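You operate a simulated robot arm through the tools that you are given. There is no shell and no other tool. Be economical: measure what you need, move in short steps, check, and stop when the job is done.

Carry out the task below with a simulated two-armed robot. There is one attempt and no reset: what you move stays moved.

TASK
Let the last water out with the long red lever, then shut and lock it.
Fine: red latch open and yellow pin out first; lever to its stop till nothing runs into the black pan; pin in and latch shut after.

Only the result counts: the job must be done as asked and must still hold three seconds after the hand-in. Knocking over, shifting, dropping, spilling or breaking anything else fails it.

THE ROBOT
Two 7-joint arms with fingered hands on one trunk, on a base that drives. Base frame: it is fixed to the floor where the robot stands at the start and does not move with it; the origin is under the middle of the robot, x ahead of it, y to its left, z up; the surface under the hand at the start is at about z = 840. Units: mm, degrees, N and s.
The left shoulder is at the start at [70, 172, 1402], the right one opposite. Places, roughly: black pan [700, 0, 800]; long red lever [700, 0, 1700]; red latch [600, 0, 1400]; yellow pin [600, 0, 1300]. Payload 5 kg a hand.
Tool frame (each hand has its own): the origin (TCP) lies between the finger pads and is the grasp point; the fingertips stand 43 mm ahead of it; z points along the fingers, y is the line along which they close. The gripper opens to 144 mm. The gripper's body begins 50 mm behind the TCP. The gripper is a hand of 5 fingers: y runs from the thumb to the fingers, the wrist lies at [-21, -124, -221] in the tool frame, and closing takes about 1.5 s.
Orientation is that of the tool frame in the base frame, as [roll, pitch, yaw] about the fixed x, y, z axes, in that order (R = Rz(yaw) Ry(pitch) Rx(roll)). With the fingers straight down and the wrist toward the robot, the tool's x, y and z point along [0, 1, 0], [1, 0, 0] and [0, 0, -1] of the base frame.

THE INTERFACE
- The arms move only by the tool send_rows. It takes "left_targets", "right_targets" or both (then of equal length, played together; a hand with none holds still); each is a list that holds one entry, the list of rows, each a list of 6 numbers: the shift along the base's x, y, z in mm, then the turn, a rotation vector about the base's x, y, z in degrees. In form: [[[tx, ty, tz, wx, wy, wz], ...]]. A call has 1 to 8 rows; each row shifts and turns the commanded pose from where the row before left it. "left_claw" and "right_claw" are, for a hand that has rows, the gripper command, from -1 (fully open) to 1 (shut), values between in proportion, set as the call begins (left out, the last holds). A row lasts 0.2 s, in which the tool goes at most 50 mm and 8.6 degrees; a call with a longer step from one row to the next is refused whole, and so is a gripper value outside its range. Where a pose cannot be reached the arm comes as near as it can. A force on the tool above 70 N (or 10 N above the force at the start of the call, whichever is more), or a blocked arm, ends the call early, and 0.2 s more pass. The fingers move at their own pace (about 45 mm/s each) and stop on an object; they squeeze with about 32 N. The grip force told is the motor's: it shows also when the fingers shut on nothing. Time passes only in rows, and 0.2 s behind the last, so rows that do not move let the fingers close. It gives the time, the measured TCP pose, the force on the tool (base axes), the opening and the grip force at its end, in the units of the frame above (readings bear some noise), with the torque about the TCP (base axes, N m) and any sound that the robot's microphone picked up.
- Cameras (640 x 400 px; columns grow to the right, rows downward): "scene" is now at [142.8, -10, 1647.7]; the picture's right is [-0.07, -1.00, 0.00], its down [-0.52, 0.04, -0.85] and it looks along [0.85, -0.06, -0.52] (base axes); focal length 214 px, centre (320, 200). "left" rides on the left gripper at [-86, -108, -168] in its tool frame; the picture's right is [-0.80, -0.28, 0.53], its down [0.54, -0.73, 0.42] and it looks along [0.27, 0.63, 0.73] (tool axes); focal length 275 px, centre (320, 200). "right" rides on the right gripper at [86, -108, -168] in its tool frame; the picture's right is [-0.80, 0.28, -0.53], its down [-0.54, -0.73, 0.42] and it looks along [-0.27, 0.63, 0.73] (tool axes); focal length 275 px, centre (320, 200). There is no depth. A picture from a camera that has moved, and an enlarged one, comes with that camera's place and axes in the base frame and with its lens. The place of the scene camera against the robot may be out by one fixed shift of up to 12 mm in any direction.
- snapshot(camera): a new picture of that camera. The clock stands still meanwhile.
- move_column(by): slides the trunk up (or, below 0, down) by that many mm; the arms and the scene camera ride with it, the base frame stays. It gives what a move gives, with no picture.
- roll_base(legs): drives the robot by 1 to 6 legs, each [ahead, left, turn to the left] in mm, mm and degrees, along the robot's own axes; the way and the turn of a leg run together, so that a leg with both is an arc; at most 1500 mm and 180 degrees a leg. The arms and the cameras ride along, it lands a little off, and it stops where it bumps. It gives what a move gives.
- finger_targets(index, middle, ring, little, thumb_bend, thumb_turn, hand): sets how far each is bent, from 0 (flat) to 100 (curled in); at 30 the hand is open as for a grip, at 70 the pads meet at the TCP. One left out holds its place. A second passes; each finger stops where it meets its share of the squeeze, and holds until it gets a number again. A gripper value or a shape takes the hand back. It gives what a move gives, with no picture; readings hold the bend of each and the force on index, middle, ring, little, thumb and palm. thumb_turn goes from beside the hand (0) to across from the fingers (100), as for a grip.
- hand_shape(shape, hand): the hand has 5 fingers and takes this shape, open, in about a second: jaw (thumb against the fingers, like two jaws); tri (thumb and two fingers); tip (a fingertip pinch); poke (one finger out to press); point (the index stretched); flat (the hand flat); cup (the hand cupped); fist (a fist). The gripper value then closes the fingers along that shape, each until it touches; the sizes above hold for jaw. It gives what a move gives, with no picture.
- pan_tilt(pan, tilt): turns the head with the scene camera to pan (to the left, within 86 degrees either way) and tilt (down, from -29 to 69), counted from straight ahead of the robot. It gives what a move gives.
- inspect(camera, box): a new picture of the part [left, top, right, bottom] of that camera's present view, enlarged. The clock stands still meanwhile.
- hand_in(): hands the job in; it is judged then, once.

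Go step by step. Nothing tells you exact positions but the pictures and the camera data: compare them with the known pose of the tool, close in by small moves and look again before you grip or let go. The budget is 120 turns and 100 pictures, counting those below and the enlarged ones. Unless the task says otherwise, let go and move clear before handing in, and close with one line.

The tools are called after "Emit:" as name(argument=value, ...) on one line, values as JSON. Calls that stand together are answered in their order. send_rows: Moves the arms, as the interface text tells. Its arguments: {"type":"object","properties":{"left_targets":{"type":"array"},"left_claw":{"type":"number"},"right_targets":{"type":"array"},"right_claw":{"type":"number"}},"required":[]} The other tools are called the same way: move_column (by) slides the trunk up or down; hand_shape (shape, hand) gives the hand a shape; finger_targets (index, middle, ring, little, thumb_bend, thumb_turn, hand) moves the fingers one by one; roll_base (legs) drives the base; pan_tilt (pan, tilt) turns the head that bears the scene camera; snapshot (camera) takes a picture; inspect (camera, box) takes an enlarged picture of a part of a camera's view; hand_in () hands the job in.

At the start:

```text
time_s: 0.0
left_tcp_pos: [730.5, 211.2, 1569.0]
left_orientation: [-180.0, 0.0, 90.0]
left_ft_force: [0.4, -0.7, 0.1]
left_ft_torque: [-0.01, 0.02, 0.01]
left_width: 143.6
left_finger_force: 0.1
left_shape: jaw
left_bend: [30.0, 30.0, 30.0, 30.0, 30.0, 98.0]
left_finger forces: [0.0, 0.1, 0.1, 0.1, 0.1, 0.0]
right_tcp_pos: [550.4, -242.0, 1533.0]
right_orientation: [180.0, -0.1, 90.1]
right_ft_force: [-0.5, 0.2, -0.2]
right_ft_torque: [0.01, 0.01, 0.02]
right_width: 144.0
right_finger_force: 0.1
right_shape: jaw
right_bend: [30.0, 30.0, 30.0, 30.0, 30.0, 98.0]
right_finger forces: [0.0, 0.1, 0.0, 0.0, 0.0, 0.0]
trunk travel left (down, up): [-500.0, 440.0]
robot x, y, heading: [0.1, 1.6, 0.1]
head pan, tilt: [-4.2, 31.6]
```

scene: 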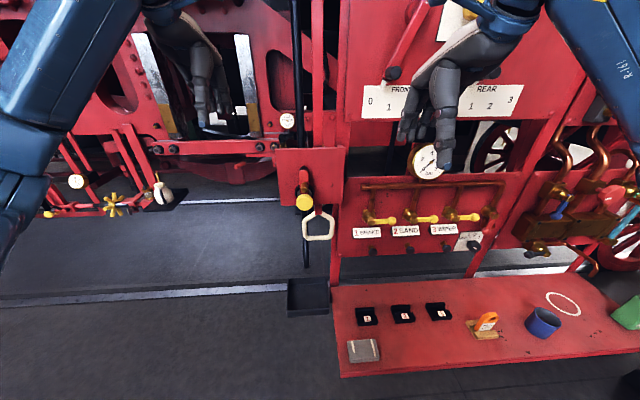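
right: 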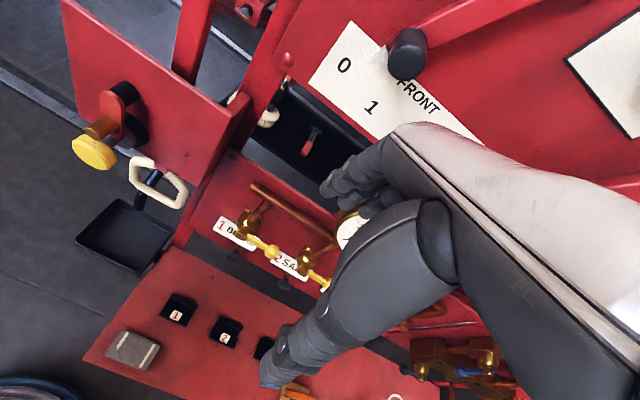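
left: 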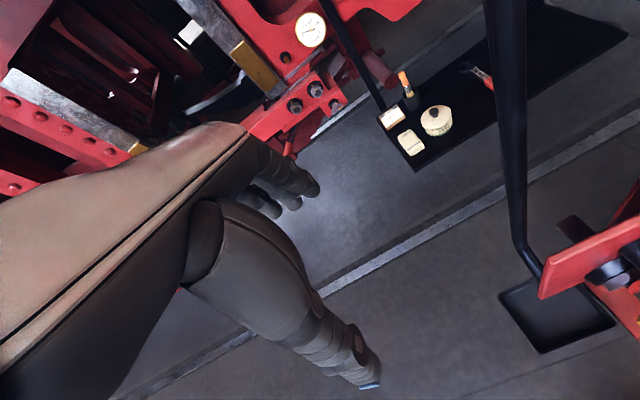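

I see a red panel ahead with a yellow knob (pin) and a cream loop below it, with the black pan underneath. The long red lever should be higher, so I'll tilt the head up and look.

Emit:
inspect(camera="scene", box=[230, 60, 390, 320])

Emit:
pan_tilt(pan=0, tilt=-5)

Emit:
snapshot(camera="scene")

```text
1.54 times, centred on (310, 190) of scene
camera zoom: at [142.8, -10.0, 1647.7], right [-0.07, -1.0, 0.0], down [-0.52, 0.04, -0.85], along [0.85, -0.06, -0.52], focal length 330 px, centre (335, 215)
```

zoom: 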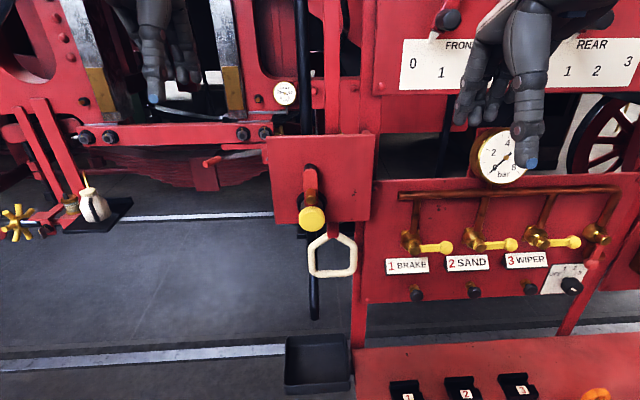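

```text
time_s: 1.0
left_tcp_pos: [731.2, 212.1, 1568.9]
left_orientation: [180.0, 0.0, 90.1]
left_ft_force: [-0.2, -0.6, -0.2]
left_ft_torque: [0.03, 0.02, 0.02]
left_width: 143.5
left_finger_force: 0.1
left_shape: jaw
left_bend: [30.0, 30.0, 30.0, 30.0, 30.0, 98.0]
left_finger forces: [0.0, 0.1, 0.0, 0.0, 0.0, 0.1]
right_tcp_pos: [550.5, -242.2, 1533.1]
right_orientation: [180.0, -0.1, 90.0]
right_ft_force: [0.0, 0.1, 0.0]
right_ft_torque: [0.0, -0.02, 0.0]
right_width: 143.6
right_finger_force: 0.1
right_shape: jaw
right_bend: [30.0, 30.0, 30.0, 30.0, 30.0, 98.0]
right_finger forces: [0.0, 0.1, 0.0, 0.0, 0.0, 0.0]
trunk travel left (down, up): [-500.0, 440.0]
robot x, y, heading: [-1.1, -1.6, 0.3]
head pan, tilt: [0.0, -5.0]
```

```text
95 pictures are left
camera scene: at [140.8, -3.4, 1706.3], right [0.0, -1.0, 0.0], down [0.09, 0.0, -1.0], along [1.0, 0.0, 0.09], focal length 214 px, centre (320, 200)
```

scene: 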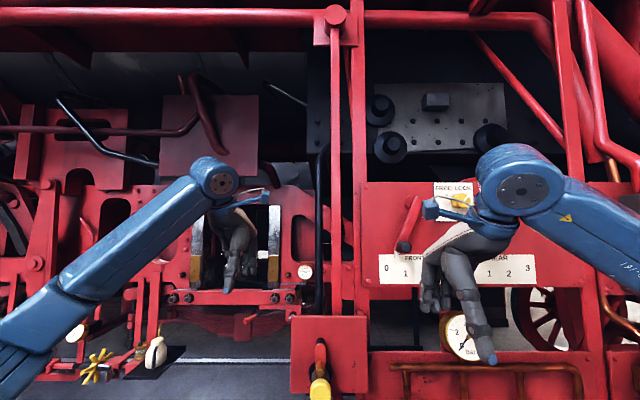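

The lever hangs from a pivot near the top and ends in the cream loop below the red plate. I need closer views of the latch and pin.

Emit:
pan_tilt(pan=0, tilt=35)

Emit:
inspect(camera="scene", box=[270, 130, 370, 230])

Emit:
inspect(camera="right", box=[50, 0, 270, 250])

Emit:
snapshot(camera="scene")

```text
time_s: 2.1
left_tcp_pos: [729.7, 211.8, 1570.1]
left_orientation: [-180.0, 0.0, 90.0]
left_ft_force: [-0.1, 0.3, 0.5]
left_ft_torque: [0.06, 0.02, -0.03]
left_width: 143.6
left_finger_force: 0.0
left_shape: jaw
left_bend: [30.0, 30.0, 30.0, 30.0, 30.0, 98.0]
left_finger forces: [0.0, 0.0, 0.0, 0.0, 0.0, 0.0]
right_tcp_pos: [550.1, -242.3, 1533.7]
right_orientation: [-179.9, 0.1, 90.0]
right_ft_force: [0.6, -0.1, -0.5]
right_ft_torque: [-0.01, -0.01, -0.01]
right_width: 143.7
right_finger_force: 0.1
right_shape: jaw
right_bend: [30.0, 30.0, 30.0, 30.0, 30.0, 98.0]
right_finger forces: [0.0, 0.0, 0.1, 0.0, 0.0, 0.1]
trunk travel left (down, up): [-500.0, 440.0]
robot x, y, heading: [-0.7, -1.5, 0.2]
head pan, tilt: [0.0, 35.0]
```

```text
4.00 times, centred on (320, 180) of scene
camera zoom: at [141.3, -3.4, 1642.5], right [0.0, -1.0, 0.0], down [-0.57, 0.0, -0.82], along [0.82, 0.0, -0.57], focal length 858 px, centre (320, 280)
```

zoom: 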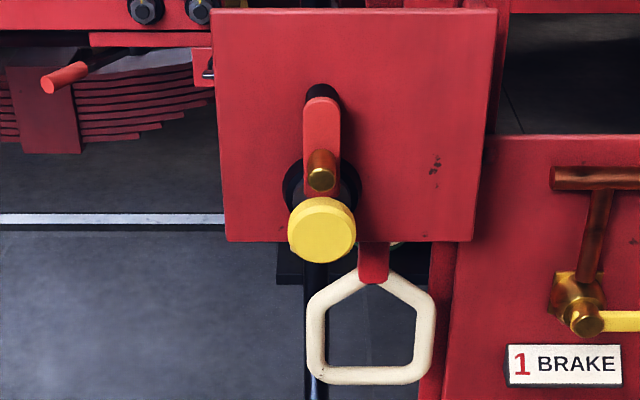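

```text
1.60 times, centred on (160, 125) of right
camera zoom: at [442.2, -155.0, 1701.0], right [0.28, -0.8, 0.53], down [-0.73, -0.54, -0.42], along [0.63, -0.27, -0.73], focal length 440 px, centre (576, 320)
```

zoom: 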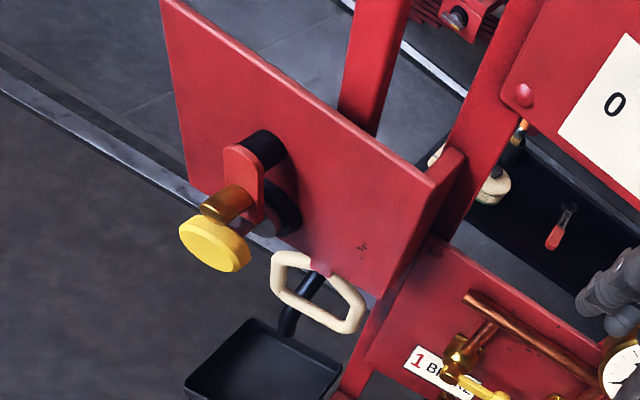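

```text
92 pictures are left
camera scene: at [141.3, -3.4, 1642.5], right [0.0, -1.0, 0.0], down [-0.57, 0.0, -0.82], along [0.82, 0.0, -0.57], focal length 214 px, centre (320, 200)
```

scene: 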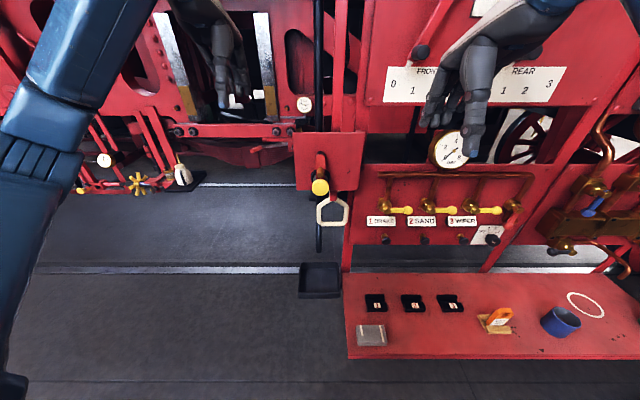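

I place the yellow knob at about [607,-4,1357] and the latch stub at about [608,-3,1394], with the latch pivot near [633,-4,1435]. The loop handle is near [688,-44,1214]. I'll swing the left hand round so its camera sees the plate from the left.

Emit:
send_rows(left_targets=[[[-40, 0, 0, 0, 0, 0], [-40, 0, 0, 0, 0, 0], [-40, 0, 0, 0, 0, -8.5], [-26, 0, 0, 0, 0, -8.5], [0, 0, 0, 0, 0, -8.5], [0, 0, 0, 0, 0, -8.5], [0, 0, 0, 0, 0, -8.5], [0, 0, 0, 0, 0, -8.5]]])

Emit:
snapshot(camera="left")

```text
time_s: 3.9
left_tcp_pos: [584.4, 212.3, 1568.9]
left_orientation: [180.0, 0.0, 38.9]
left_ft_force: [-0.2, 0.5, -1.0]
left_ft_torque: [0.0, 0.01, 0.01]
left_width: 144.0
left_finger_force: 0.1
left_shape: jaw
left_bend: [30.0, 30.0, 30.0, 30.0, 30.0, 98.0]
left_finger forces: [0.1, 0.0, 0.0, 0.0, 0.0, 0.0]
right_tcp_pos: [550.3, -242.7, 1531.7]
right_orientation: [180.0, 0.0, 90.0]
right_ft_force: [-0.2, -0.6, -0.3]
right_ft_torque: [-0.01, 0.03, -0.03]
right_width: 143.5
right_finger_force: 0.1
right_shape: jaw
right_bend: [30.0, 30.0, 30.0, 30.0, 30.0, 98.0]
right_finger forces: [0.0, 0.0, 0.0, 0.0, 0.1, 0.0]
trunk travel left (down, up): [-500.0, 440.0]
robot x, y, heading: [-3.0, 1.1, 0.2]
head pan, tilt: [0.0, 35.0]
```

```text
91 pictures are left
camera left: at [449.9, 242.5, 1736.9], right [-0.8, -0.28, -0.53], down [-0.03, 0.91, -0.42], along [0.6, -0.32, -0.73], focal length 275 px, centre (320, 200)
```

left: 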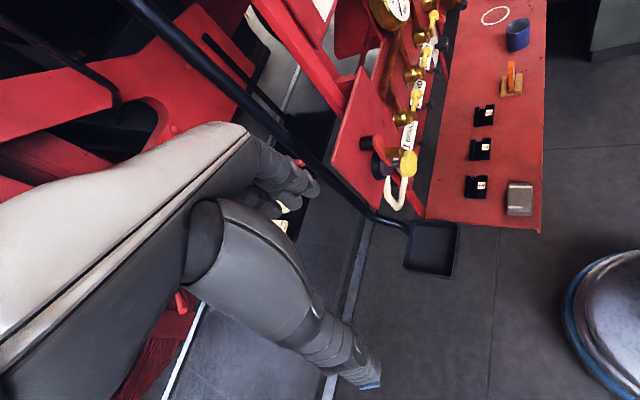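

Emit:
inspect(camera="left", box=[320, 60, 470, 240])

```text
2.22 times, centred on (395, 150) of left
camera zoom: at [449.9, 242.5, 1736.9], right [-0.8, -0.28, -0.53], down [-0.03, 0.91, -0.42], along [0.6, -0.32, -0.73], focal length 612 px, centre (153, 311)
```

zoom: 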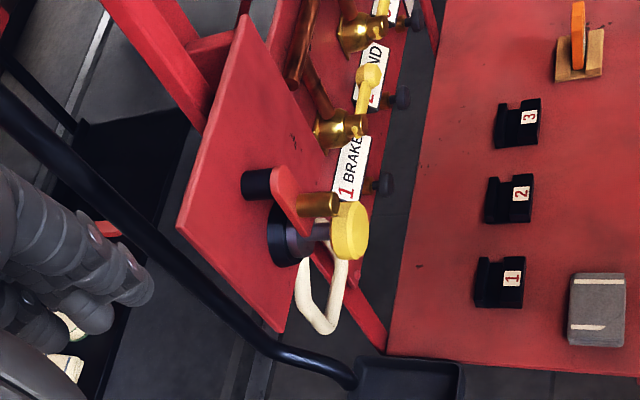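

The left view shows it clearly. The red link on the black boss carries a brass stub and holds the pin by its collar, and the lever beam runs behind the plate. I'll pull the right hand back and turn its fingers forward.

Emit:
send_rows(right_targets=[[[-40, 0, 0, 0, -8.5, 0], [-40, 0, 0, 0, -8.5, 0], [-40, 0, 0, 0, -8.5, 0], [0, 0, 0, 0, -8.5, 0], [0, 0, 0, 0, -8.5, 0], [0, 0, 0, 0, -8.5, 0], [0, 0, 0, 0, -8.5, 0], [0, 0, 0, 0, -8.5, 0]]])

Emit:
send_rows(right_targets=[[[0, 30, -40, 0, -8.5, 0], [0, 30, -40, 0, -8.5, 0], [0, 30, -30, 0, -5, 0], [0, 0, 0, 0, 0, 0]]])

Emit:
hand_shape(hand="right", shape="tip")

Emit:
snapshot(camera="scene")

Emit:
snapshot(camera="right")

Emit:
snapshot(camera="left")

```text
time_s: 5.7
left_tcp_pos: [584.6, 211.4, 1569.1]
left_orientation: [-180.0, 0.0, 39.0]
left_ft_force: [1.0, -1.0, -0.5]
left_ft_torque: [0.01, 0.05, 0.0]
left_width: 143.8
left_finger_force: 0.1
left_shape: jaw
left_bend: [30.0, 30.0, 30.0, 30.0, 30.0, 98.0]
left_finger forces: [0.1, 0.1, 0.0, 0.0, 0.0, 0.0]
right_tcp_pos: [537.0, -251.3, 1708.9]
right_orientation: [111.9, -0.1, 90.1]
right_ft_force: [-0.1, -0.1, 0.2]
right_ft_torque: [-0.01, 0.01, 0.03]
right_width: 143.8
right_finger_force: 0.1
right_shape: jaw
right_bend: [30.0, 30.0, 30.0, 30.0, 30.0, 98.0]
right_finger forces: [0.0, 0.1, 0.0, 0.0, 0.1, 0.0]
right hand out of reach, approached as far as the arm can: row 3, 4, 5, 6, 7, 8
trunk travel left (down, up): [-500.0, 440.0]
robot x, y, heading: [-0.3, 2.1, -0.2]
head pan, tilt: [0.0, 35.0]
```

```text
time_s: 6.7
left_tcp_pos: [584.8, 212.7, 1568.2]
left_orientation: [180.0, 0.1, 39.0]
left_ft_force: [0.5, -0.2, -0.3]
left_ft_torque: [-0.04, 0.06, 0.0]
left_width: 143.8
left_finger_force: 0.1
left_shape: jaw
left_bend: [30.0, 30.0, 30.0, 30.0, 30.0, 98.0]
left_finger forces: [0.0, 0.0, 0.0, 0.1, 0.1, 0.1]
right_tcp_pos: [574.3, -218.9, 1704.3]
right_orientation: [103.5, 0.0, 90.0]
right_ft_force: [0.6, -0.4, -0.2]
right_ft_torque: [-0.01, 0.03, -0.04]
right_width: 144.1
right_finger_force: 0.2
right_shape: jaw
right_bend: [30.0, 30.0, 30.0, 30.0, 30.0, 97.0]
right_finger forces: [0.1, 0.0, 0.0, 0.1, 0.0, 0.1]
right hand out of reach, approached as far as the arm can: row 1, 2, 3
trunk travel left (down, up): [-500.0, 440.0]
robot x, y, heading: [-1.0, 2.5, -0.1]
head pan, tilt: [0.0, 35.0]
```

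```text
time_s: 7.6
left_tcp_pos: [584.0, 212.8, 1569.6]
left_orientation: [179.9, 0.0, 39.0]
left_ft_force: [0.8, 0.3, -0.5]
left_ft_torque: [-0.01, 0.04, -0.01]
left_width: 144.0
left_finger_force: 0.0
left_shape: jaw
left_bend: [30.0, 30.0, 30.0, 30.0, 30.0, 98.0]
left_finger forces: [0.0, 0.0, 0.0, 0.0, 0.0, 0.1]
right_tcp_pos: [573.1, -217.5, 1705.4]
right_orientation: [103.6, 0.0, 90.0]
right_ft_force: [-0.3, -0.1, -0.3]
right_ft_torque: [0.0, 0.0, -0.01]
right_width: 143.8
right_finger_force: 0.1
right_shape: tip
right_bend: [30.0, 98.0, 99.0, 99.0, 30.0, 97.0]
right_finger forces: [0.0, 0.0, 0.1, 0.0, 0.0, 0.0]
trunk travel left (down, up): [-500.0, 440.0]
robot x, y, heading: [2.6, 0.6, -0.3]
head pan, tilt: [0.0, 35.0]
```

```text
89 pictures are left
camera scene: at [141.0, -3.5, 1642.5], right [0.0, -1.0, 0.0], down [-0.57, 0.0, -0.82], along [0.82, 0.0, -0.57], focal length 214 px, centre (320, 200)
```

scene: 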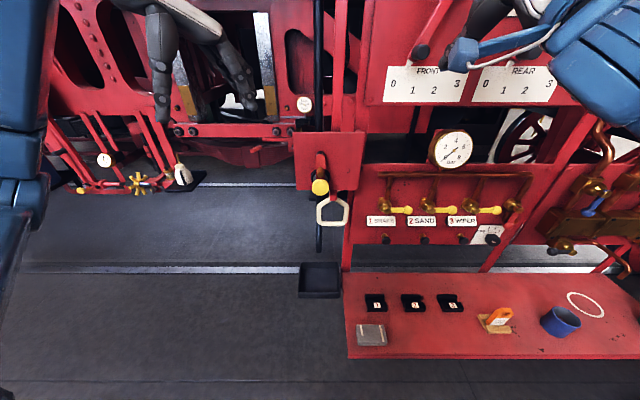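

```text
88 pictures are left
camera right: at [383.5, -131.8, 1638.8], right [-0.45, -0.8, 0.4], down [0.24, -0.54, -0.8], along [0.86, -0.27, 0.44], focal length 275 px, centre (320, 200)
```

right: 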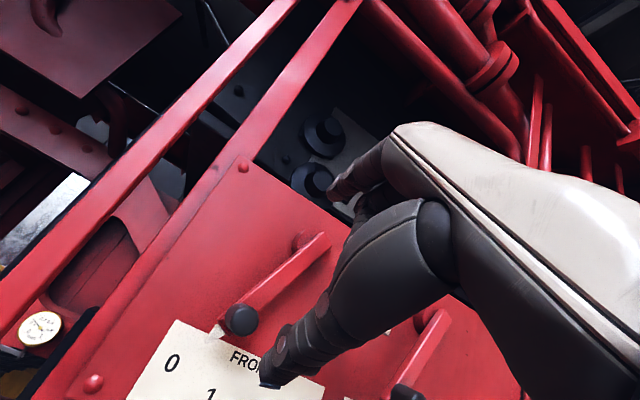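

```text
87 pictures are left
camera left: at [449.2, 242.1, 1737.3], right [-0.8, -0.28, -0.53], down [-0.04, 0.91, -0.42], along [0.6, -0.32, -0.73], focal length 275 px, centre (320, 200)
```

left: 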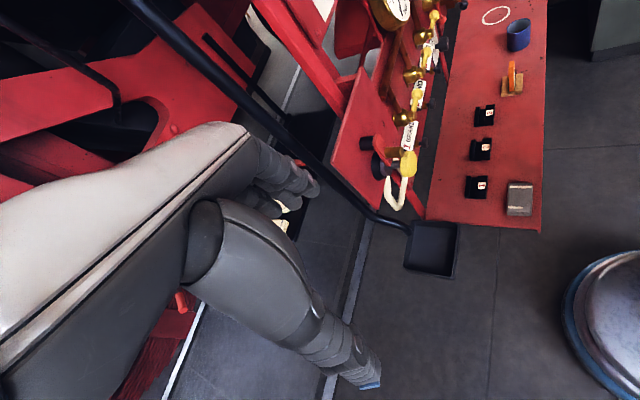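

The wrist was too close to the body for this pose, so I'll back the base off by 300 mm for working room.

Emit:
roll_base(legs=[[-300, 0, 0]])

Emit:
send_rows(right_targets=[[[0, 10, -40, 0, -8, 0], [0, 20, -40, 0, -5.5, 0], [0, 20, -45, 0, 0, 0], [0, 20, -45, 0, 0, 0], [20, 20, -45, 0, 0, 0], [20, 20, -45, 0, 0, 0], [20, 0, -45, 0, 0, 0], [0, 0, 0, 0, 0, 0]]])

Emit:
snapshot(camera="scene")

Emit:
snapshot(camera="right")

```text
time_s: 9.7
left_tcp_pos: [285.9, 209.2, 1568.9]
left_orientation: [-179.8, 0.1, 38.7]
left_ft_force: [0.6, -0.3, -0.2]
left_ft_torque: [-0.01, 0.05, 0.0]
left_width: 143.6
left_finger_force: 0.0
left_shape: jaw
left_bend: [30.0, 30.0, 30.0, 30.0, 30.0, 98.0]
left_finger forces: [0.1, 0.0, 0.1, 0.1, 0.0, 0.0]
right_tcp_pos: [272.2, -219.7, 1704.3]
right_orientation: [103.7, 0.0, 89.7]
right_ft_force: [0.6, -1.4, -0.5]
right_ft_torque: [-0.01, -0.01, -0.01]
right_width: 144.0
right_finger_force: 0.1
right_shape: tip
right_bend: [30.0, 98.0, 99.0, 99.0, 30.0, 97.0]
right_finger forces: [0.0, 0.1, 0.0, 0.1, 0.1, 0.0]
trunk travel left (down, up): [-500.0, 440.0]
robot x, y, heading: [-302.7, -1.4, -0.0]
head pan, tilt: [0.0, 35.0]
```

```text
refused: row 5 steps farther than a row can; nothing moved
```

```text
86 pictures are left
camera scene: at [-158.7, -3.3, 1642.1], right [-0.01, -1.0, 0.0], down [-0.58, 0.0, -0.82], along [0.82, 0.0, -0.58], focal length 214 px, centre (320, 200)
```

scene: 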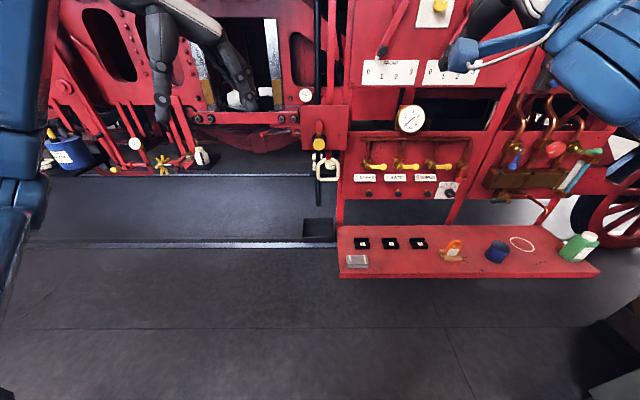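

```text
85 pictures are left
camera right: at [83.1, -133.0, 1638.0], right [-0.46, -0.79, 0.4], down [0.24, -0.54, -0.81], along [0.86, -0.27, 0.44], focal length 275 px, centre (320, 200)
```

right: 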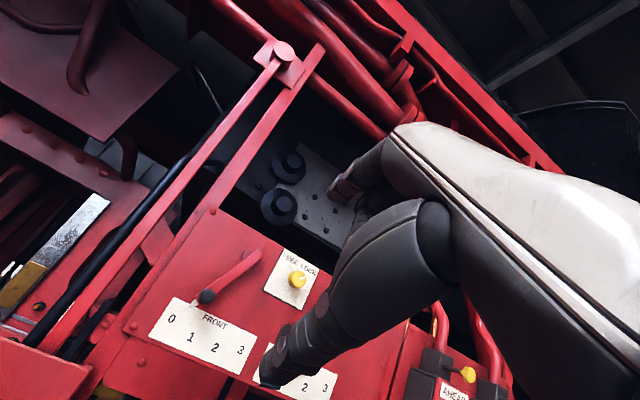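

Now I'll bring the right hand down in front of the plate with the fingers level.

Emit:
send_rows(right_targets=[[[0, 10, -40, 0, -8, 0], [0, 15, -40, 0, -5.7, 0], [0, 15, -45, 0, 0, 0], [0, 15, -45, 0, 0, 0], [15, 15, -40, 0, 0, 0], [20, 15, -40, 0, 0, 0], [40, 15, -20, 0, 0, 0], [40, 15, -20, 0, 0, 0]]])

Emit:
hand_shape(hand="right", shape="poke")

Emit:
snapshot(camera="scene")

Emit:
snapshot(camera="right")

```text
time_s: 11.5
left_tcp_pos: [283.3, 209.4, 1569.2]
left_orientation: [-179.9, 0.0, 38.6]
left_ft_force: [0.2, 0.5, 0.0]
left_ft_torque: [0.0, 0.0, 0.03]
left_width: 143.8
left_finger_force: 0.1
left_shape: jaw
left_bend: [30.0, 30.0, 30.0, 30.0, 30.0, 98.0]
left_finger forces: [0.0, 0.0, 0.0, 0.0, 0.0, 0.0]
right_tcp_pos: [274.4, -217.4, 1697.7]
right_orientation: [103.7, 0.0, 89.7]
right_ft_force: [-0.2, 0.5, 0.3]
right_ft_torque: [0.01, 0.0, 0.01]
right_width: 144.3
right_finger_force: 0.1
right_shape: tip
right_bend: [30.0, 98.0, 99.0, 99.0, 30.0, 97.0]
right_finger forces: [0.1, 0.0, 0.0, 0.0, 0.1, 0.1]
right hand out of reach, approached as far as the arm can: row 1, 2, 3, 4, 5, 6, 7, 8
trunk travel left (down, up): [-500.0, 440.0]
robot x, y, heading: [-301.6, -0.7, -0.3]
head pan, tilt: [0.0, 35.0]
```

```text
time_s: 12.4
left_tcp_pos: [282.5, 210.2, 1569.4]
left_orientation: [180.0, 0.0, 38.6]
left_ft_force: [0.0, 0.0, -0.7]
left_ft_torque: [0.02, -0.04, -0.02]
left_width: 144.0
left_finger_force: 0.1
left_shape: jaw
left_bend: [30.0, 30.0, 30.0, 30.0, 30.0, 98.0]
left_finger forces: [0.0, 0.0, 0.0, 0.1, 0.0, 0.0]
right_tcp_pos: [273.7, -216.1, 1698.8]
right_orientation: [103.6, 0.0, 89.8]
right_ft_force: [-0.1, -0.1, -0.5]
right_ft_torque: [0.02, 0.03, -0.01]
right_width: 0.1
right_finger_force: 0.0
right_shape: poke
right_bend: [70.0, 70.0, 99.0, 99.0, 100.0, 100.0]
right_finger forces: [0.0, 0.0, 0.0, 0.0, 0.0, 0.1]
trunk travel left (down, up): [-500.0, 440.0]
robot x, y, heading: [-302.0, 5.5, -0.3]
head pan, tilt: [0.0, 35.0]
```

```text
84 pictures are left
camera scene: at [-161.5, -3.3, 1642.5], right [-0.01, -1.0, 0.0], down [-0.57, 0.0, -0.82], along [0.82, 0.0, -0.57], focal length 214 px, centre (320, 200)
```

scene: 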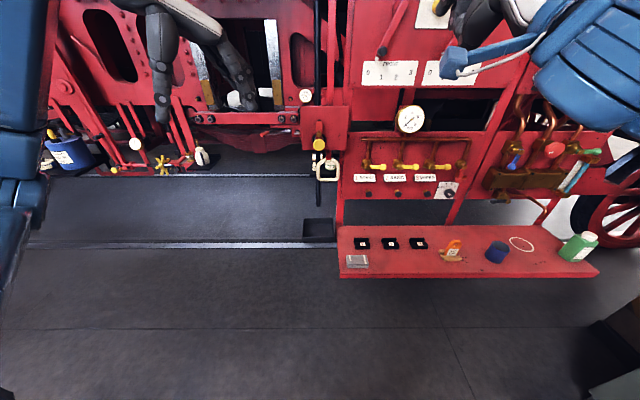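

```text
83 pictures are left
camera right: at [85.2, -128.7, 1632.8], right [-0.46, -0.79, 0.4], down [0.24, -0.54, -0.81], along [0.86, -0.27, 0.44], focal length 275 px, centre (320, 200)
```

right: 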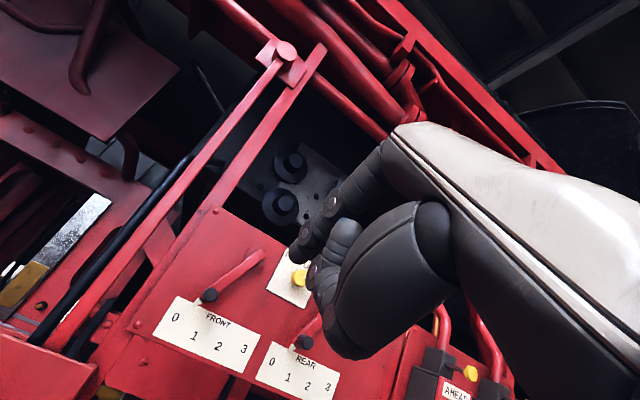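

The arm is against a joint limit here. I'll move the hand forward first, where it has more room, then down.

Emit:
send_rows(right_targets=[[[45, 10, 0, 0, 0, 0], [45, 10, 0, 0, 0, 0], [45, 10, 0, 0, 0, 0], [40, 10, -20, 0, 0, 0], [30, 10, -35, 0, 0, 0], [10, 10, -45, 0, 0, 0], [0, 0, -45, 0, 0, 0], [0, 0, -45, 0, 0, 0]]])

```text
time_s: 14.2
left_tcp_pos: [281.8, 209.7, 1569.8]
left_orientation: [-180.0, -0.1, 38.6]
left_ft_force: [-0.9, -0.3, 0.1]
left_ft_torque: [0.02, -0.09, 0.01]
left_width: 144.0
left_finger_force: 0.1
left_shape: jaw
left_bend: [30.0, 30.0, 30.0, 30.0, 30.0, 98.0]
left_finger forces: [0.0, 0.1, 0.1, 0.0, 0.0, 0.0]
right_tcp_pos: [298.4, -204.8, 1700.9]
right_orientation: [103.9, 0.5, 90.6]
right_ft_force: [-0.9, 0.6, 0.5]
right_ft_torque: [0.02, 0.02, -0.03]
right_width: 0.2
right_finger_force: 0.2
right_shape: poke
right_bend: [70.0, 70.0, 99.0, 99.0, 100.0, 100.0]
right_finger forces: [0.0, 0.0, 0.1, 0.0, 0.0, 0.0]
right hand out of reach, approached as far as the arm can: row 1, 2, 3, 4, 5, 6, 7, 8
trunk travel left (down, up): [-500.0, 440.0]
robot x, y, heading: [-302.0, 2.9, -0.2]
head pan, tilt: [0.0, 35.0]
```

The hand barely moved. I'll pitch the fingers back down to free the wrist and see how the commanded pose responds.

Emit:
send_rows(right_targets=[[[0, 0, 0, 0, 8.5, 0], [0, 0, 0, 0, 8.5, 0], [0, 0, 0, 0, 8.5, 0], [0, 0, 0, 0, 8.5, 0], [0, 0, 0, 0, 0, 0]]])

```text
time_s: 15.4
left_tcp_pos: [281.4, 209.8, 1569.1]
left_orientation: [180.0, 0.0, 38.7]
left_ft_force: [0.4, -0.2, -0.1]
left_ft_torque: [-0.02, 0.01, 0.0]
left_width: 144.0
left_finger_force: 0.1
left_shape: jaw
left_bend: [30.0, 30.0, 30.0, 30.0, 30.0, 98.0]
left_finger forces: [0.0, 0.0, 0.0, 0.0, 0.0, 0.0]
right_tcp_pos: [300.2, -204.8, 1697.4]
right_orientation: [137.7, 0.1, 89.8]
right_ft_force: [-0.5, -0.1, 0.7]
right_ft_torque: [-0.02, 0.0, -0.01]
right_width: 0.0
right_finger_force: 0.0
right_shape: poke
right_bend: [70.0, 70.0, 99.0, 99.0, 100.0, 100.0]
right_finger forces: [0.0, 0.0, 0.0, 0.0, 0.0, 0.0]
trunk travel left (down, up): [-500.0, 440.0]
robot x, y, heading: [-301.6, 1.3, -0.1]
head pan, tilt: [0.0, 35.0]
```

That freed the arm, and commands start from the measured pose. Now I'll move forward and down before levelling the fingers.

Emit:
send_rows(right_targets=[[[30, 10, -35, 0, 0, 0], [30, 10, -35, 0, 0, 0], [30, 10, -35, 0, 0, 0], [30, 10, -35, 0, 0, 0], [30, 10, -35, 0, 0, 0], [30, 10, -35, 0, 0, 0], [30, 10, -35, 0, 0, 0], [0, 0, 0, 0, 0, 0]]])

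Emit:
send_rows(right_targets=[[[0, 0, 0, 0, -8.5, 0], [0, 0, 0, 0, -8.5, 0], [0, 0, 0, 0, -8.5, 0], [0, 0, 0, 0, -8.5, 0], [0, 0, 0, 0, -8.5, 0], [0, 0, 0, 0, -5, 0]]])

Emit:
snapshot(camera="scene")

```text
time_s: 17.2
left_tcp_pos: [283.4, 209.6, 1569.5]
left_orientation: [179.9, 0.0, 38.7]
left_ft_force: [-0.2, -0.8, -0.2]
left_ft_torque: [-0.01, 0.01, -0.03]
left_width: 143.7
left_finger_force: 0.1
left_shape: jaw
left_bend: [30.0, 30.0, 30.0, 30.0, 30.0, 98.0]
left_finger forces: [0.1, 0.1, 0.0, 0.0, 0.0, 0.1]
right_tcp_pos: [512.3, -134.6, 1449.8]
right_orientation: [137.6, 0.2, 89.6]
right_ft_force: [-0.6, 0.8, 0.4]
right_ft_torque: [0.03, 0.02, 0.02]
right_width: 0.0
right_finger_force: 0.1
right_shape: poke
right_bend: [70.0, 70.0, 99.0, 99.0, 100.0, 100.0]
right_finger forces: [0.0, 0.0, 0.0, 0.0, 0.0, 0.0]
trunk travel left (down, up): [-500.0, 440.0]
robot x, y, heading: [-301.9, 0.4, -0.5]
head pan, tilt: [0.0, 35.0]
```

```text
time_s: 18.6
left_tcp_pos: [282.1, 210.3, 1567.9]
left_orientation: [-179.9, 0.0, 38.7]
left_ft_force: [0.8, -0.2, -0.4]
left_ft_torque: [0.0, 0.03, 0.04]
left_width: 143.7
left_finger_force: 0.0
left_shape: jaw
left_bend: [30.0, 30.0, 30.0, 30.0, 30.0, 98.0]
left_finger forces: [0.0, 0.1, 0.1, 0.1, 0.0, 0.0]
right_tcp_pos: [508.8, -122.5, 1452.0]
right_orientation: [130.4, 0.3, 90.5]
right_ft_force: [-0.4, 0.1, -0.4]
right_ft_torque: [0.01, -0.02, -0.01]
right_width: 0.1
right_finger_force: 0.1
right_shape: poke
right_bend: [70.0, 70.0, 99.0, 99.0, 100.0, 100.0]
right_finger forces: [0.0, 0.1, 0.0, 0.1, 0.0, 0.1]
right hand out of reach, approached as far as the arm can: row 1, 2, 3, 4, 5, 6
trunk travel left (down, up): [-500.0, 440.0]
robot x, y, heading: [-303.2, 2.3, -0.3]
head pan, tilt: [0.0, 35.0]
```

```text
82 pictures are left
camera scene: at [-161.4, -3.7, 1642.5], right [-0.01, -1.0, 0.0], down [-0.57, 0.0, -0.82], along [0.82, 0.0, -0.57], focal length 214 px, centre (320, 200)
```

scene: 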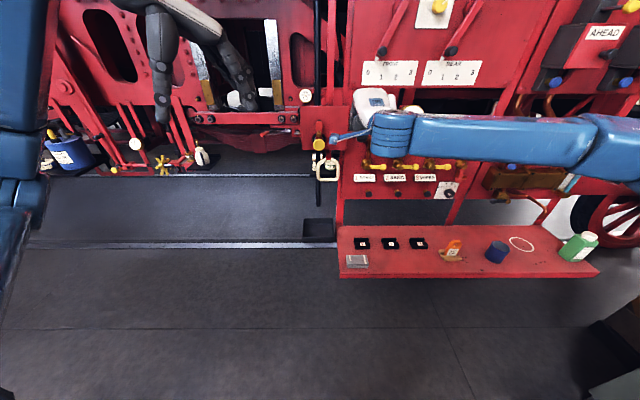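

The wrist can't bend up far enough with the forearm level. Lowering the trunk puts the work higher relative to the shoulder, so I'll do that and then bring the hand up.

Emit:
move_column(by=-320)

Emit:
send_rows(right_targets=[[[-10, 0, 45, 0, 0, 0], [-10, 0, 45, 0, 0, 0], [-10, 0, 45, 0, 0, 0], [-10, 0, 45, 0, -5, 0], [0, 0, 40, 0, -8, 0], [0, 0, 40, 0, -8, 0], [0, 0, 20, 0, -8, 0], [0, 0, 0, 0, -8, 0]]])

Emit:
snapshot(camera="scene")

```text
time_s: 21.7
left_tcp_pos: [282.1, 210.7, 1248.4]
left_orientation: [-180.0, 0.0, 38.6]
left_ft_force: [0.0, -1.4, 0.2]
left_ft_torque: [-0.02, 0.0, -0.02]
left_width: 143.8
left_finger_force: 0.1
left_shape: jaw
left_bend: [30.0, 30.0, 30.0, 30.0, 30.0, 98.0]
left_finger forces: [0.0, 0.0, 0.0, 0.1, 0.0, 0.1]
right_tcp_pos: [509.2, -121.9, 1132.2]
right_orientation: [130.3, 0.3, 90.5]
right_ft_force: [-0.6, -0.8, -0.1]
right_ft_torque: [-0.05, 0.0, 0.03]
right_width: 0.2
right_finger_force: 0.0
right_shape: poke
right_bend: [70.0, 70.0, 99.0, 99.0, 100.0, 100.0]
right_finger forces: [0.1, 0.0, 0.0, 0.1, 0.0, 0.0]
trunk travel left (down, up): [-180.0, 760.0]
robot x, y, heading: [-305.9, -1.6, -0.2]
head pan, tilt: [0.0, 35.0]
```

```text
time_s: 23.5
left_tcp_pos: [278.2, 209.2, 1251.7]
left_orientation: [179.9, -0.2, 38.7]
left_ft_force: [-0.2, 0.3, -0.6]
left_ft_torque: [-0.01, -0.11, 0.04]
left_width: 144.0
left_finger_force: 0.1
left_shape: jaw
left_bend: [30.0, 30.0, 30.0, 30.0, 30.0, 98.0]
left_finger forces: [0.0, 0.0, 0.0, 0.0, 0.1, 0.0]
right_tcp_pos: [468.6, -119.7, 1395.4]
right_orientation: [109.0, 0.5, 90.5]
right_ft_force: [-2.1, 0.7, 1.0]
right_ft_torque: [-0.07, 0.08, -0.06]
right_width: 0.0
right_finger_force: 0.1
right_shape: poke
right_bend: [70.0, 70.0, 99.0, 99.0, 100.0, 100.0]
right_finger forces: [0.0, 0.0, 0.0, 0.0, 0.1, 0.0]
right hand out of reach, approached as far as the arm can: row 7, 8
trunk travel left (down, up): [-180.0, 760.0]
robot x, y, heading: [-303.4, 7.2, -0.5]
head pan, tilt: [0.0, 35.0]
```

```text
81 pictures are left
camera scene: at [-166.0, -3.2, 1322.9], right [-0.01, -1.0, 0.0], down [-0.57, 0.0, -0.82], along [0.82, 0.0, -0.57], focal length 214 px, centre (320, 200)
```

scene: 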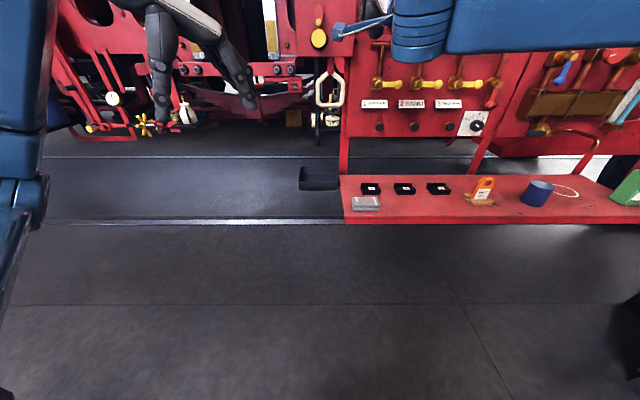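

The hand is now at working height with the fingers about 19° below level. I'll level the head and look from both cameras.

Emit:
pan_tilt(pan=0, tilt=0)

Emit:
snapshot(camera="scene")

Emit:
snapshot(camera="right")

```text
time_s: 24.5
left_tcp_pos: [282.0, 209.2, 1248.9]
left_orientation: [180.0, 0.0, 38.7]
left_ft_force: [0.1, -0.8, 0.6]
left_ft_torque: [0.0, -0.02, -0.01]
left_width: 144.1
left_finger_force: 0.1
left_shape: jaw
left_bend: [30.0, 30.0, 30.0, 30.0, 30.0, 98.0]
left_finger forces: [0.1, 0.1, 0.0, 0.1, 0.0, 0.0]
right_tcp_pos: [473.6, -121.7, 1392.6]
right_orientation: [109.4, 0.4, 90.5]
right_ft_force: [0.5, 0.5, -0.2]
right_ft_torque: [0.03, 0.03, -0.01]
right_width: 0.0
right_finger_force: 0.0
right_shape: poke
right_bend: [70.0, 70.0, 99.0, 99.0, 100.0, 100.0]
right_finger forces: [0.0, 0.1, 0.1, 0.1, 0.0, 0.0]
trunk travel left (down, up): [-180.0, 760.0]
robot x, y, heading: [-300.8, 0.9, -0.3]
head pan, tilt: [0.0, 0.0]
```

```text
80 pictures are left
camera scene: at [-159.9, -3.3, 1378.6], right [-0.01, -1.0, 0.0], down [0.0, 0.0, -1.0], along [1.0, -0.01, 0.0], focal length 214 px, centre (320, 200)
```

scene: 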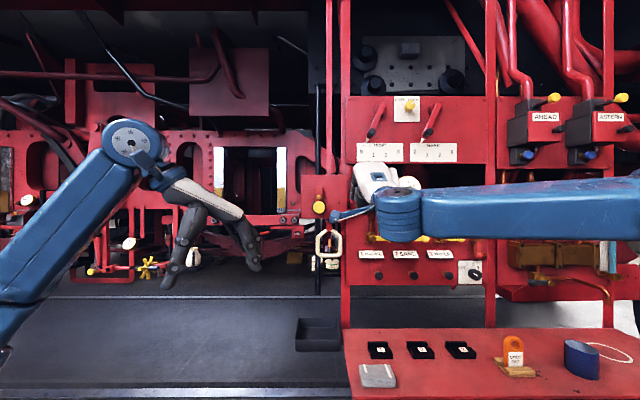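

```text
79 pictures are left
camera right: at [278.0, -35.6, 1344.3], right [-0.4, -0.8, 0.45], down [0.16, -0.55, -0.82], along [0.9, -0.26, 0.35], focal length 275 px, centre (320, 200)
```

right: 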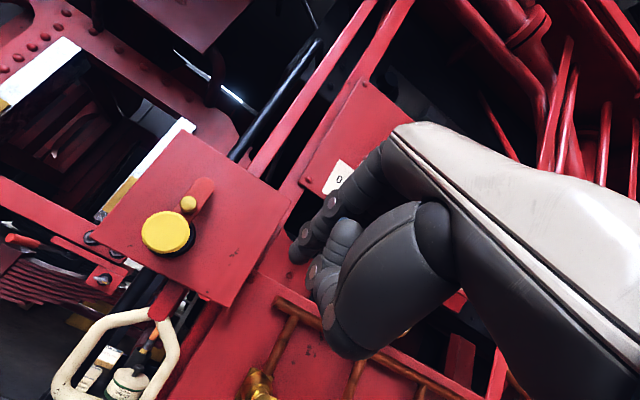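

The right camera gives a good view of the knob, stub and loop. I'll zoom in to refine their positions.

Emit:
inspect(camera="scene", box=[280, 160, 370, 280])

Emit:
inspect(camera="right", box=[90, 130, 390, 330])

```text
3.33 times, centred on (325, 220) of scene
camera zoom: at [-159.9, -3.3, 1378.6], right [-0.01, -1.0, 0.0], down [0.0, 0.0, -1.0], along [1.0, -0.01, 0.0], focal length 715 px, centre (303, 133)
```

zoom: 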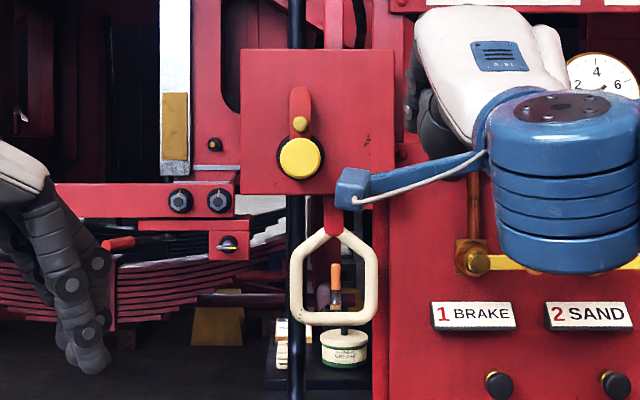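

```text
2.00 times, centred on (240, 230) of right
camera zoom: at [278.0, -35.6, 1344.3], right [-0.4, -0.8, 0.45], down [0.16, -0.55, -0.82], along [0.9, -0.26, 0.35], focal length 551 px, centre (480, 140)
```

zoom: 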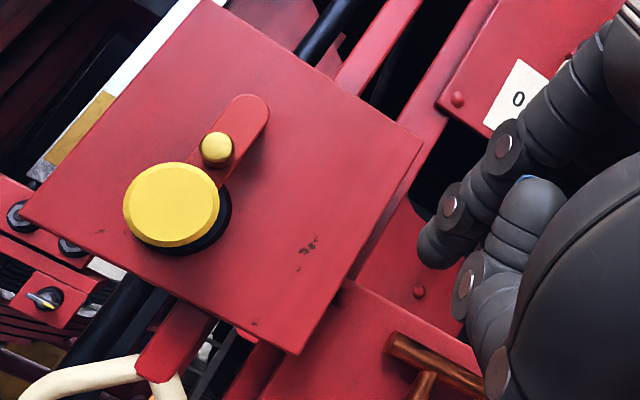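

I'll try the "point" shape, since a straight index should extend almost level and clear of the other fingers.

Emit:
hand_shape(hand="right", shape="point")

Emit:
snapshot(camera="right")

Emit:
inspect(camera="scene", box=[280, 130, 440, 280])

```text
time_s: 25.4
left_tcp_pos: [283.4, 210.7, 1250.1]
left_orientation: [-180.0, 0.1, 38.7]
left_ft_force: [0.1, 0.0, 0.4]
left_ft_torque: [-0.03, -0.01, 0.0]
left_width: 143.8
left_finger_force: 0.1
left_shape: jaw
left_bend: [30.0, 30.0, 30.0, 30.0, 30.0, 98.0]
left_finger forces: [0.0, 0.1, 0.0, 0.0, 0.1, 0.0]
right_tcp_pos: [472.3, -119.4, 1391.7]
right_orientation: [109.3, 0.5, 90.3]
right_ft_force: [-0.5, 0.0, -0.9]
right_ft_torque: [0.02, -0.02, 0.02]
right_width: 0.1
right_finger_force: 0.1
right_shape: point
right_bend: [19.0, 100.0, 100.0, 100.0, 98.0, 88.0]
right_finger forces: [0.0, 0.0, 0.1, 0.0, 0.0, 0.0]
trunk travel left (down, up): [-180.0, 760.0]
robot x, y, heading: [-300.2, -0.3, -0.3]
head pan, tilt: [0.0, 0.0]
```

```text
76 pictures are left
camera right: at [278.6, -35.7, 1344.0], right [-0.4, -0.8, 0.45], down [0.16, -0.55, -0.82], along [0.9, -0.26, 0.35], focal length 275 px, centre (320, 200)
```

right: 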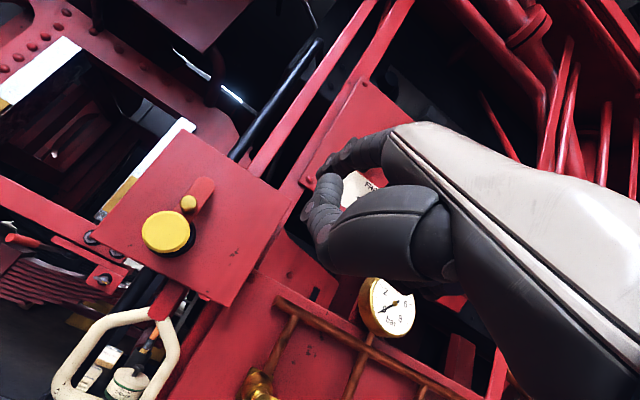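

```text
2.67 times, centred on (360, 205) of scene
camera zoom: at [-159.4, -3.3, 1378.6], right [-0.01, -1.0, 0.0], down [0.0, 0.0, -1.0], along [1.0, -0.01, 0.0], focal length 572 px, centre (213, 187)
```

zoom: 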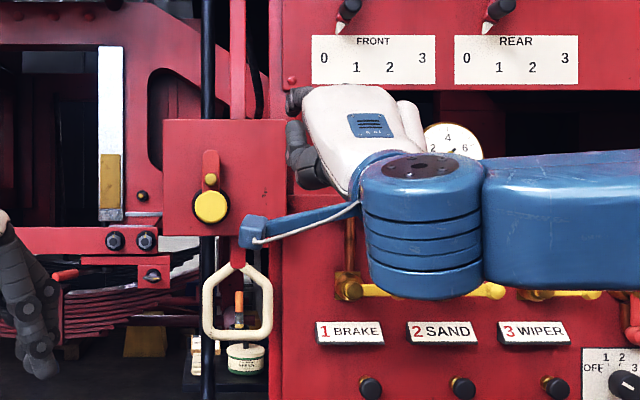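

In "point" the thumb would hang down into the knob. A better choice is "poke" with the hand pitched about 55° down from above the stub, so I'll stage that pose.

Emit:
hand_shape(hand="right", shape="poke")

Emit:
send_rows(right_targets=[[[10, 0, 20, 0, 8.5, 0], [10, 0, 20, 0, 8.5, 0], [10, 0, 20, 0, 8.5, 0], [10, 5, 15, 0, 8.5, 0], [10, 5, 0, 0, 1.5, 0], [10, 10, 0, 0, 0, 0], [0, 10, 0, 0, 0, 0]]])

Emit:
snapshot(camera="right")

Emit:
inspect(camera="scene", box=[280, 130, 400, 250])

```text
time_s: 26.3
left_tcp_pos: [283.7, 209.5, 1248.3]
left_orientation: [-179.9, 0.0, 38.6]
left_ft_force: [0.1, -0.1, -0.1]
left_ft_torque: [0.03, 0.0, -0.02]
left_width: 143.5
left_finger_force: 0.0
left_shape: jaw
left_bend: [30.0, 30.0, 30.0, 30.0, 30.0, 98.0]
left_finger forces: [0.0, 0.0, 0.1, 0.1, 0.0, 0.1]
right_tcp_pos: [473.8, -120.2, 1390.7]
right_orientation: [109.4, 0.4, 90.5]
right_ft_force: [-0.2, 0.4, 0.4]
right_ft_torque: [0.02, 0.01, -0.01]
right_width: 0.0
right_finger_force: 0.1
right_shape: poke
right_bend: [70.0, 70.0, 99.0, 99.0, 100.0, 100.0]
right_finger forces: [0.0, 0.1, 0.0, 0.0, 0.1, 0.1]
trunk travel left (down, up): [-180.0, 760.0]
robot x, y, heading: [-301.5, 2.3, -0.1]
head pan, tilt: [0.0, 0.0]
```

```text
time_s: 27.9
left_tcp_pos: [282.2, 210.9, 1249.0]
left_orientation: [180.0, 0.0, 38.7]
left_ft_force: [-0.4, -1.0, -0.2]
left_ft_torque: [0.0, -0.04, 0.01]
left_width: 143.8
left_finger_force: 0.1
left_shape: jaw
left_bend: [30.0, 30.0, 30.0, 30.0, 30.0, 98.0]
left_finger forces: [0.0, 0.0, 0.1, 0.0, 0.0, 0.1]
right_tcp_pos: [530.6, -91.4, 1466.4]
right_orientation: [144.9, 0.2, 90.7]
right_ft_force: [-0.3, -0.1, 0.2]
right_ft_torque: [-0.02, 0.01, -0.01]
right_width: 0.0
right_finger_force: 0.0
right_shape: poke
right_bend: [70.0, 70.0, 99.0, 99.0, 100.0, 100.0]
right_finger forces: [0.0, 0.0, 0.1, 0.0, 0.0, 0.0]
trunk travel left (down, up): [-180.0, 760.0]
robot x, y, heading: [-301.1, -1.2, -0.6]
head pan, tilt: [0.0, 0.0]
```

```text
74 pictures are left
camera right: at [346.0, -5.7, 1540.5], right [-0.07, -0.8, 0.6], down [-0.34, -0.55, -0.76], along [0.94, -0.26, -0.24], focal length 275 px, centre (320, 200)
```

right: 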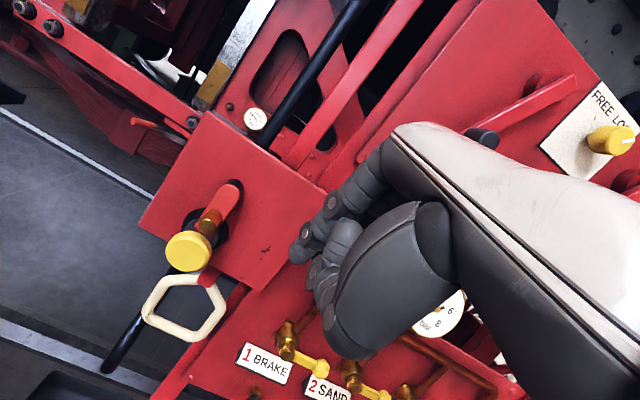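

```text
3.33 times, centred on (340, 190) of scene
camera zoom: at [-159.6, -2.6, 1378.6], right [-0.01, -1.0, 0.0], down [0.0, 0.0, -1.0], along [1.0, -0.01, 0.0], focal length 715 px, centre (253, 233)
```

zoom: 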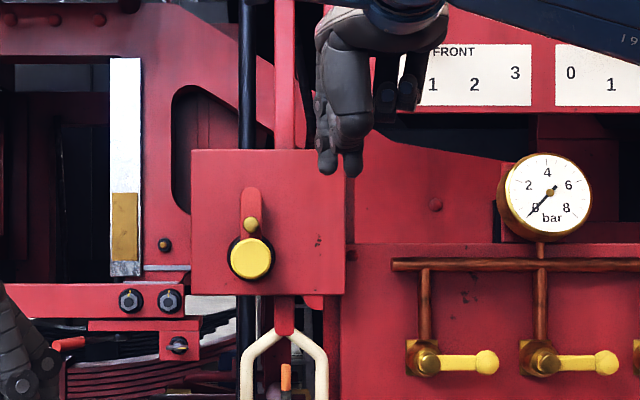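

The two fingertips are just right of and above the latch, and the pictures agree with the pose readings. I'll advance to beside the stub, staying clear of the knob.

Emit:
send_rows(right_targets=[[[20, 5, -15, 0, 0, 0], [20, 5, -15, 0, 0, 0], [20, 5, -15, 0, 0, 0], [4, 5, -5, 0, 0, 0], [0, 0, 0, 0, 0, 0]]])

Emit:
inspect(camera="right", box=[120, 140, 400, 320])

Emit:
inspect(camera="scene", box=[280, 150, 380, 240])

```text
time_s: 29.1
left_tcp_pos: [283.9, 210.0, 1248.6]
left_orientation: [-180.0, 0.0, 38.7]
left_ft_force: [-0.5, -0.2, -0.2]
left_ft_torque: [0.02, -0.02, 0.0]
left_width: 143.8
left_finger_force: 0.1
left_shape: jaw
left_bend: [30.0, 30.0, 30.0, 30.0, 30.0, 98.0]
left_finger forces: [0.0, 0.0, 0.1, 0.0, 0.0, 0.1]
right_tcp_pos: [595.6, -73.0, 1417.5]
right_orientation: [144.9, 0.1, 90.5]
right_ft_force: [-0.6, 0.0, -0.1]
right_ft_torque: [0.0, 0.0, 0.01]
right_width: 0.0
right_finger_force: 0.0
right_shape: poke
right_bend: [70.0, 70.0, 99.0, 99.0, 100.0, 100.0]
right_finger forces: [0.1, 0.1, 0.1, 0.1, 0.0, 0.0]
trunk travel left (down, up): [-180.0, 760.0]
robot x, y, heading: [-303.9, 0.8, -0.2]
head pan, tilt: [0.0, 0.0]
```

```text
2.22 times, centred on (260, 230) of right
camera zoom: at [409.5, 11.9, 1491.6], right [-0.07, -0.8, 0.6], down [-0.34, -0.55, -0.76], along [0.94, -0.26, -0.24], focal length 612 px, centre (453, 133)
```

zoom: 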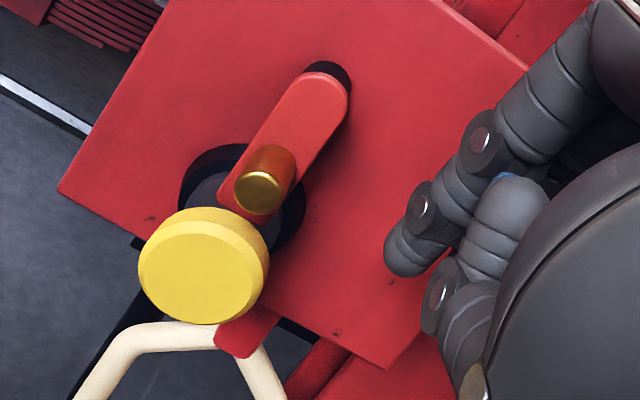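

```text
4.44 times, centred on (330, 195) of scene
camera zoom: at [-159.5, -3.5, 1378.6], right [-0.01, -1.0, 0.0], down [0.0, 0.0, -1.0], along [1.0, -0.01, 0.0], focal length 953 px, centre (276, 222)
```

zoom: 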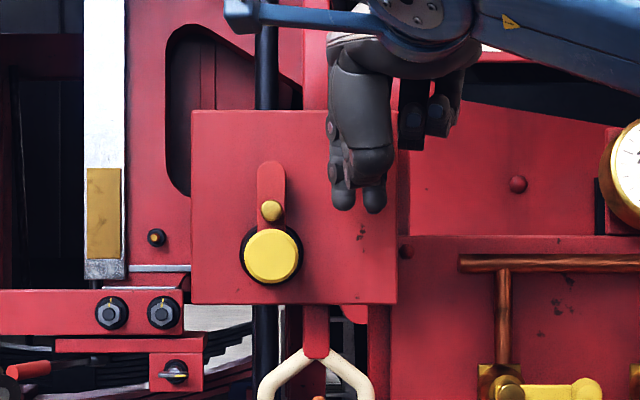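

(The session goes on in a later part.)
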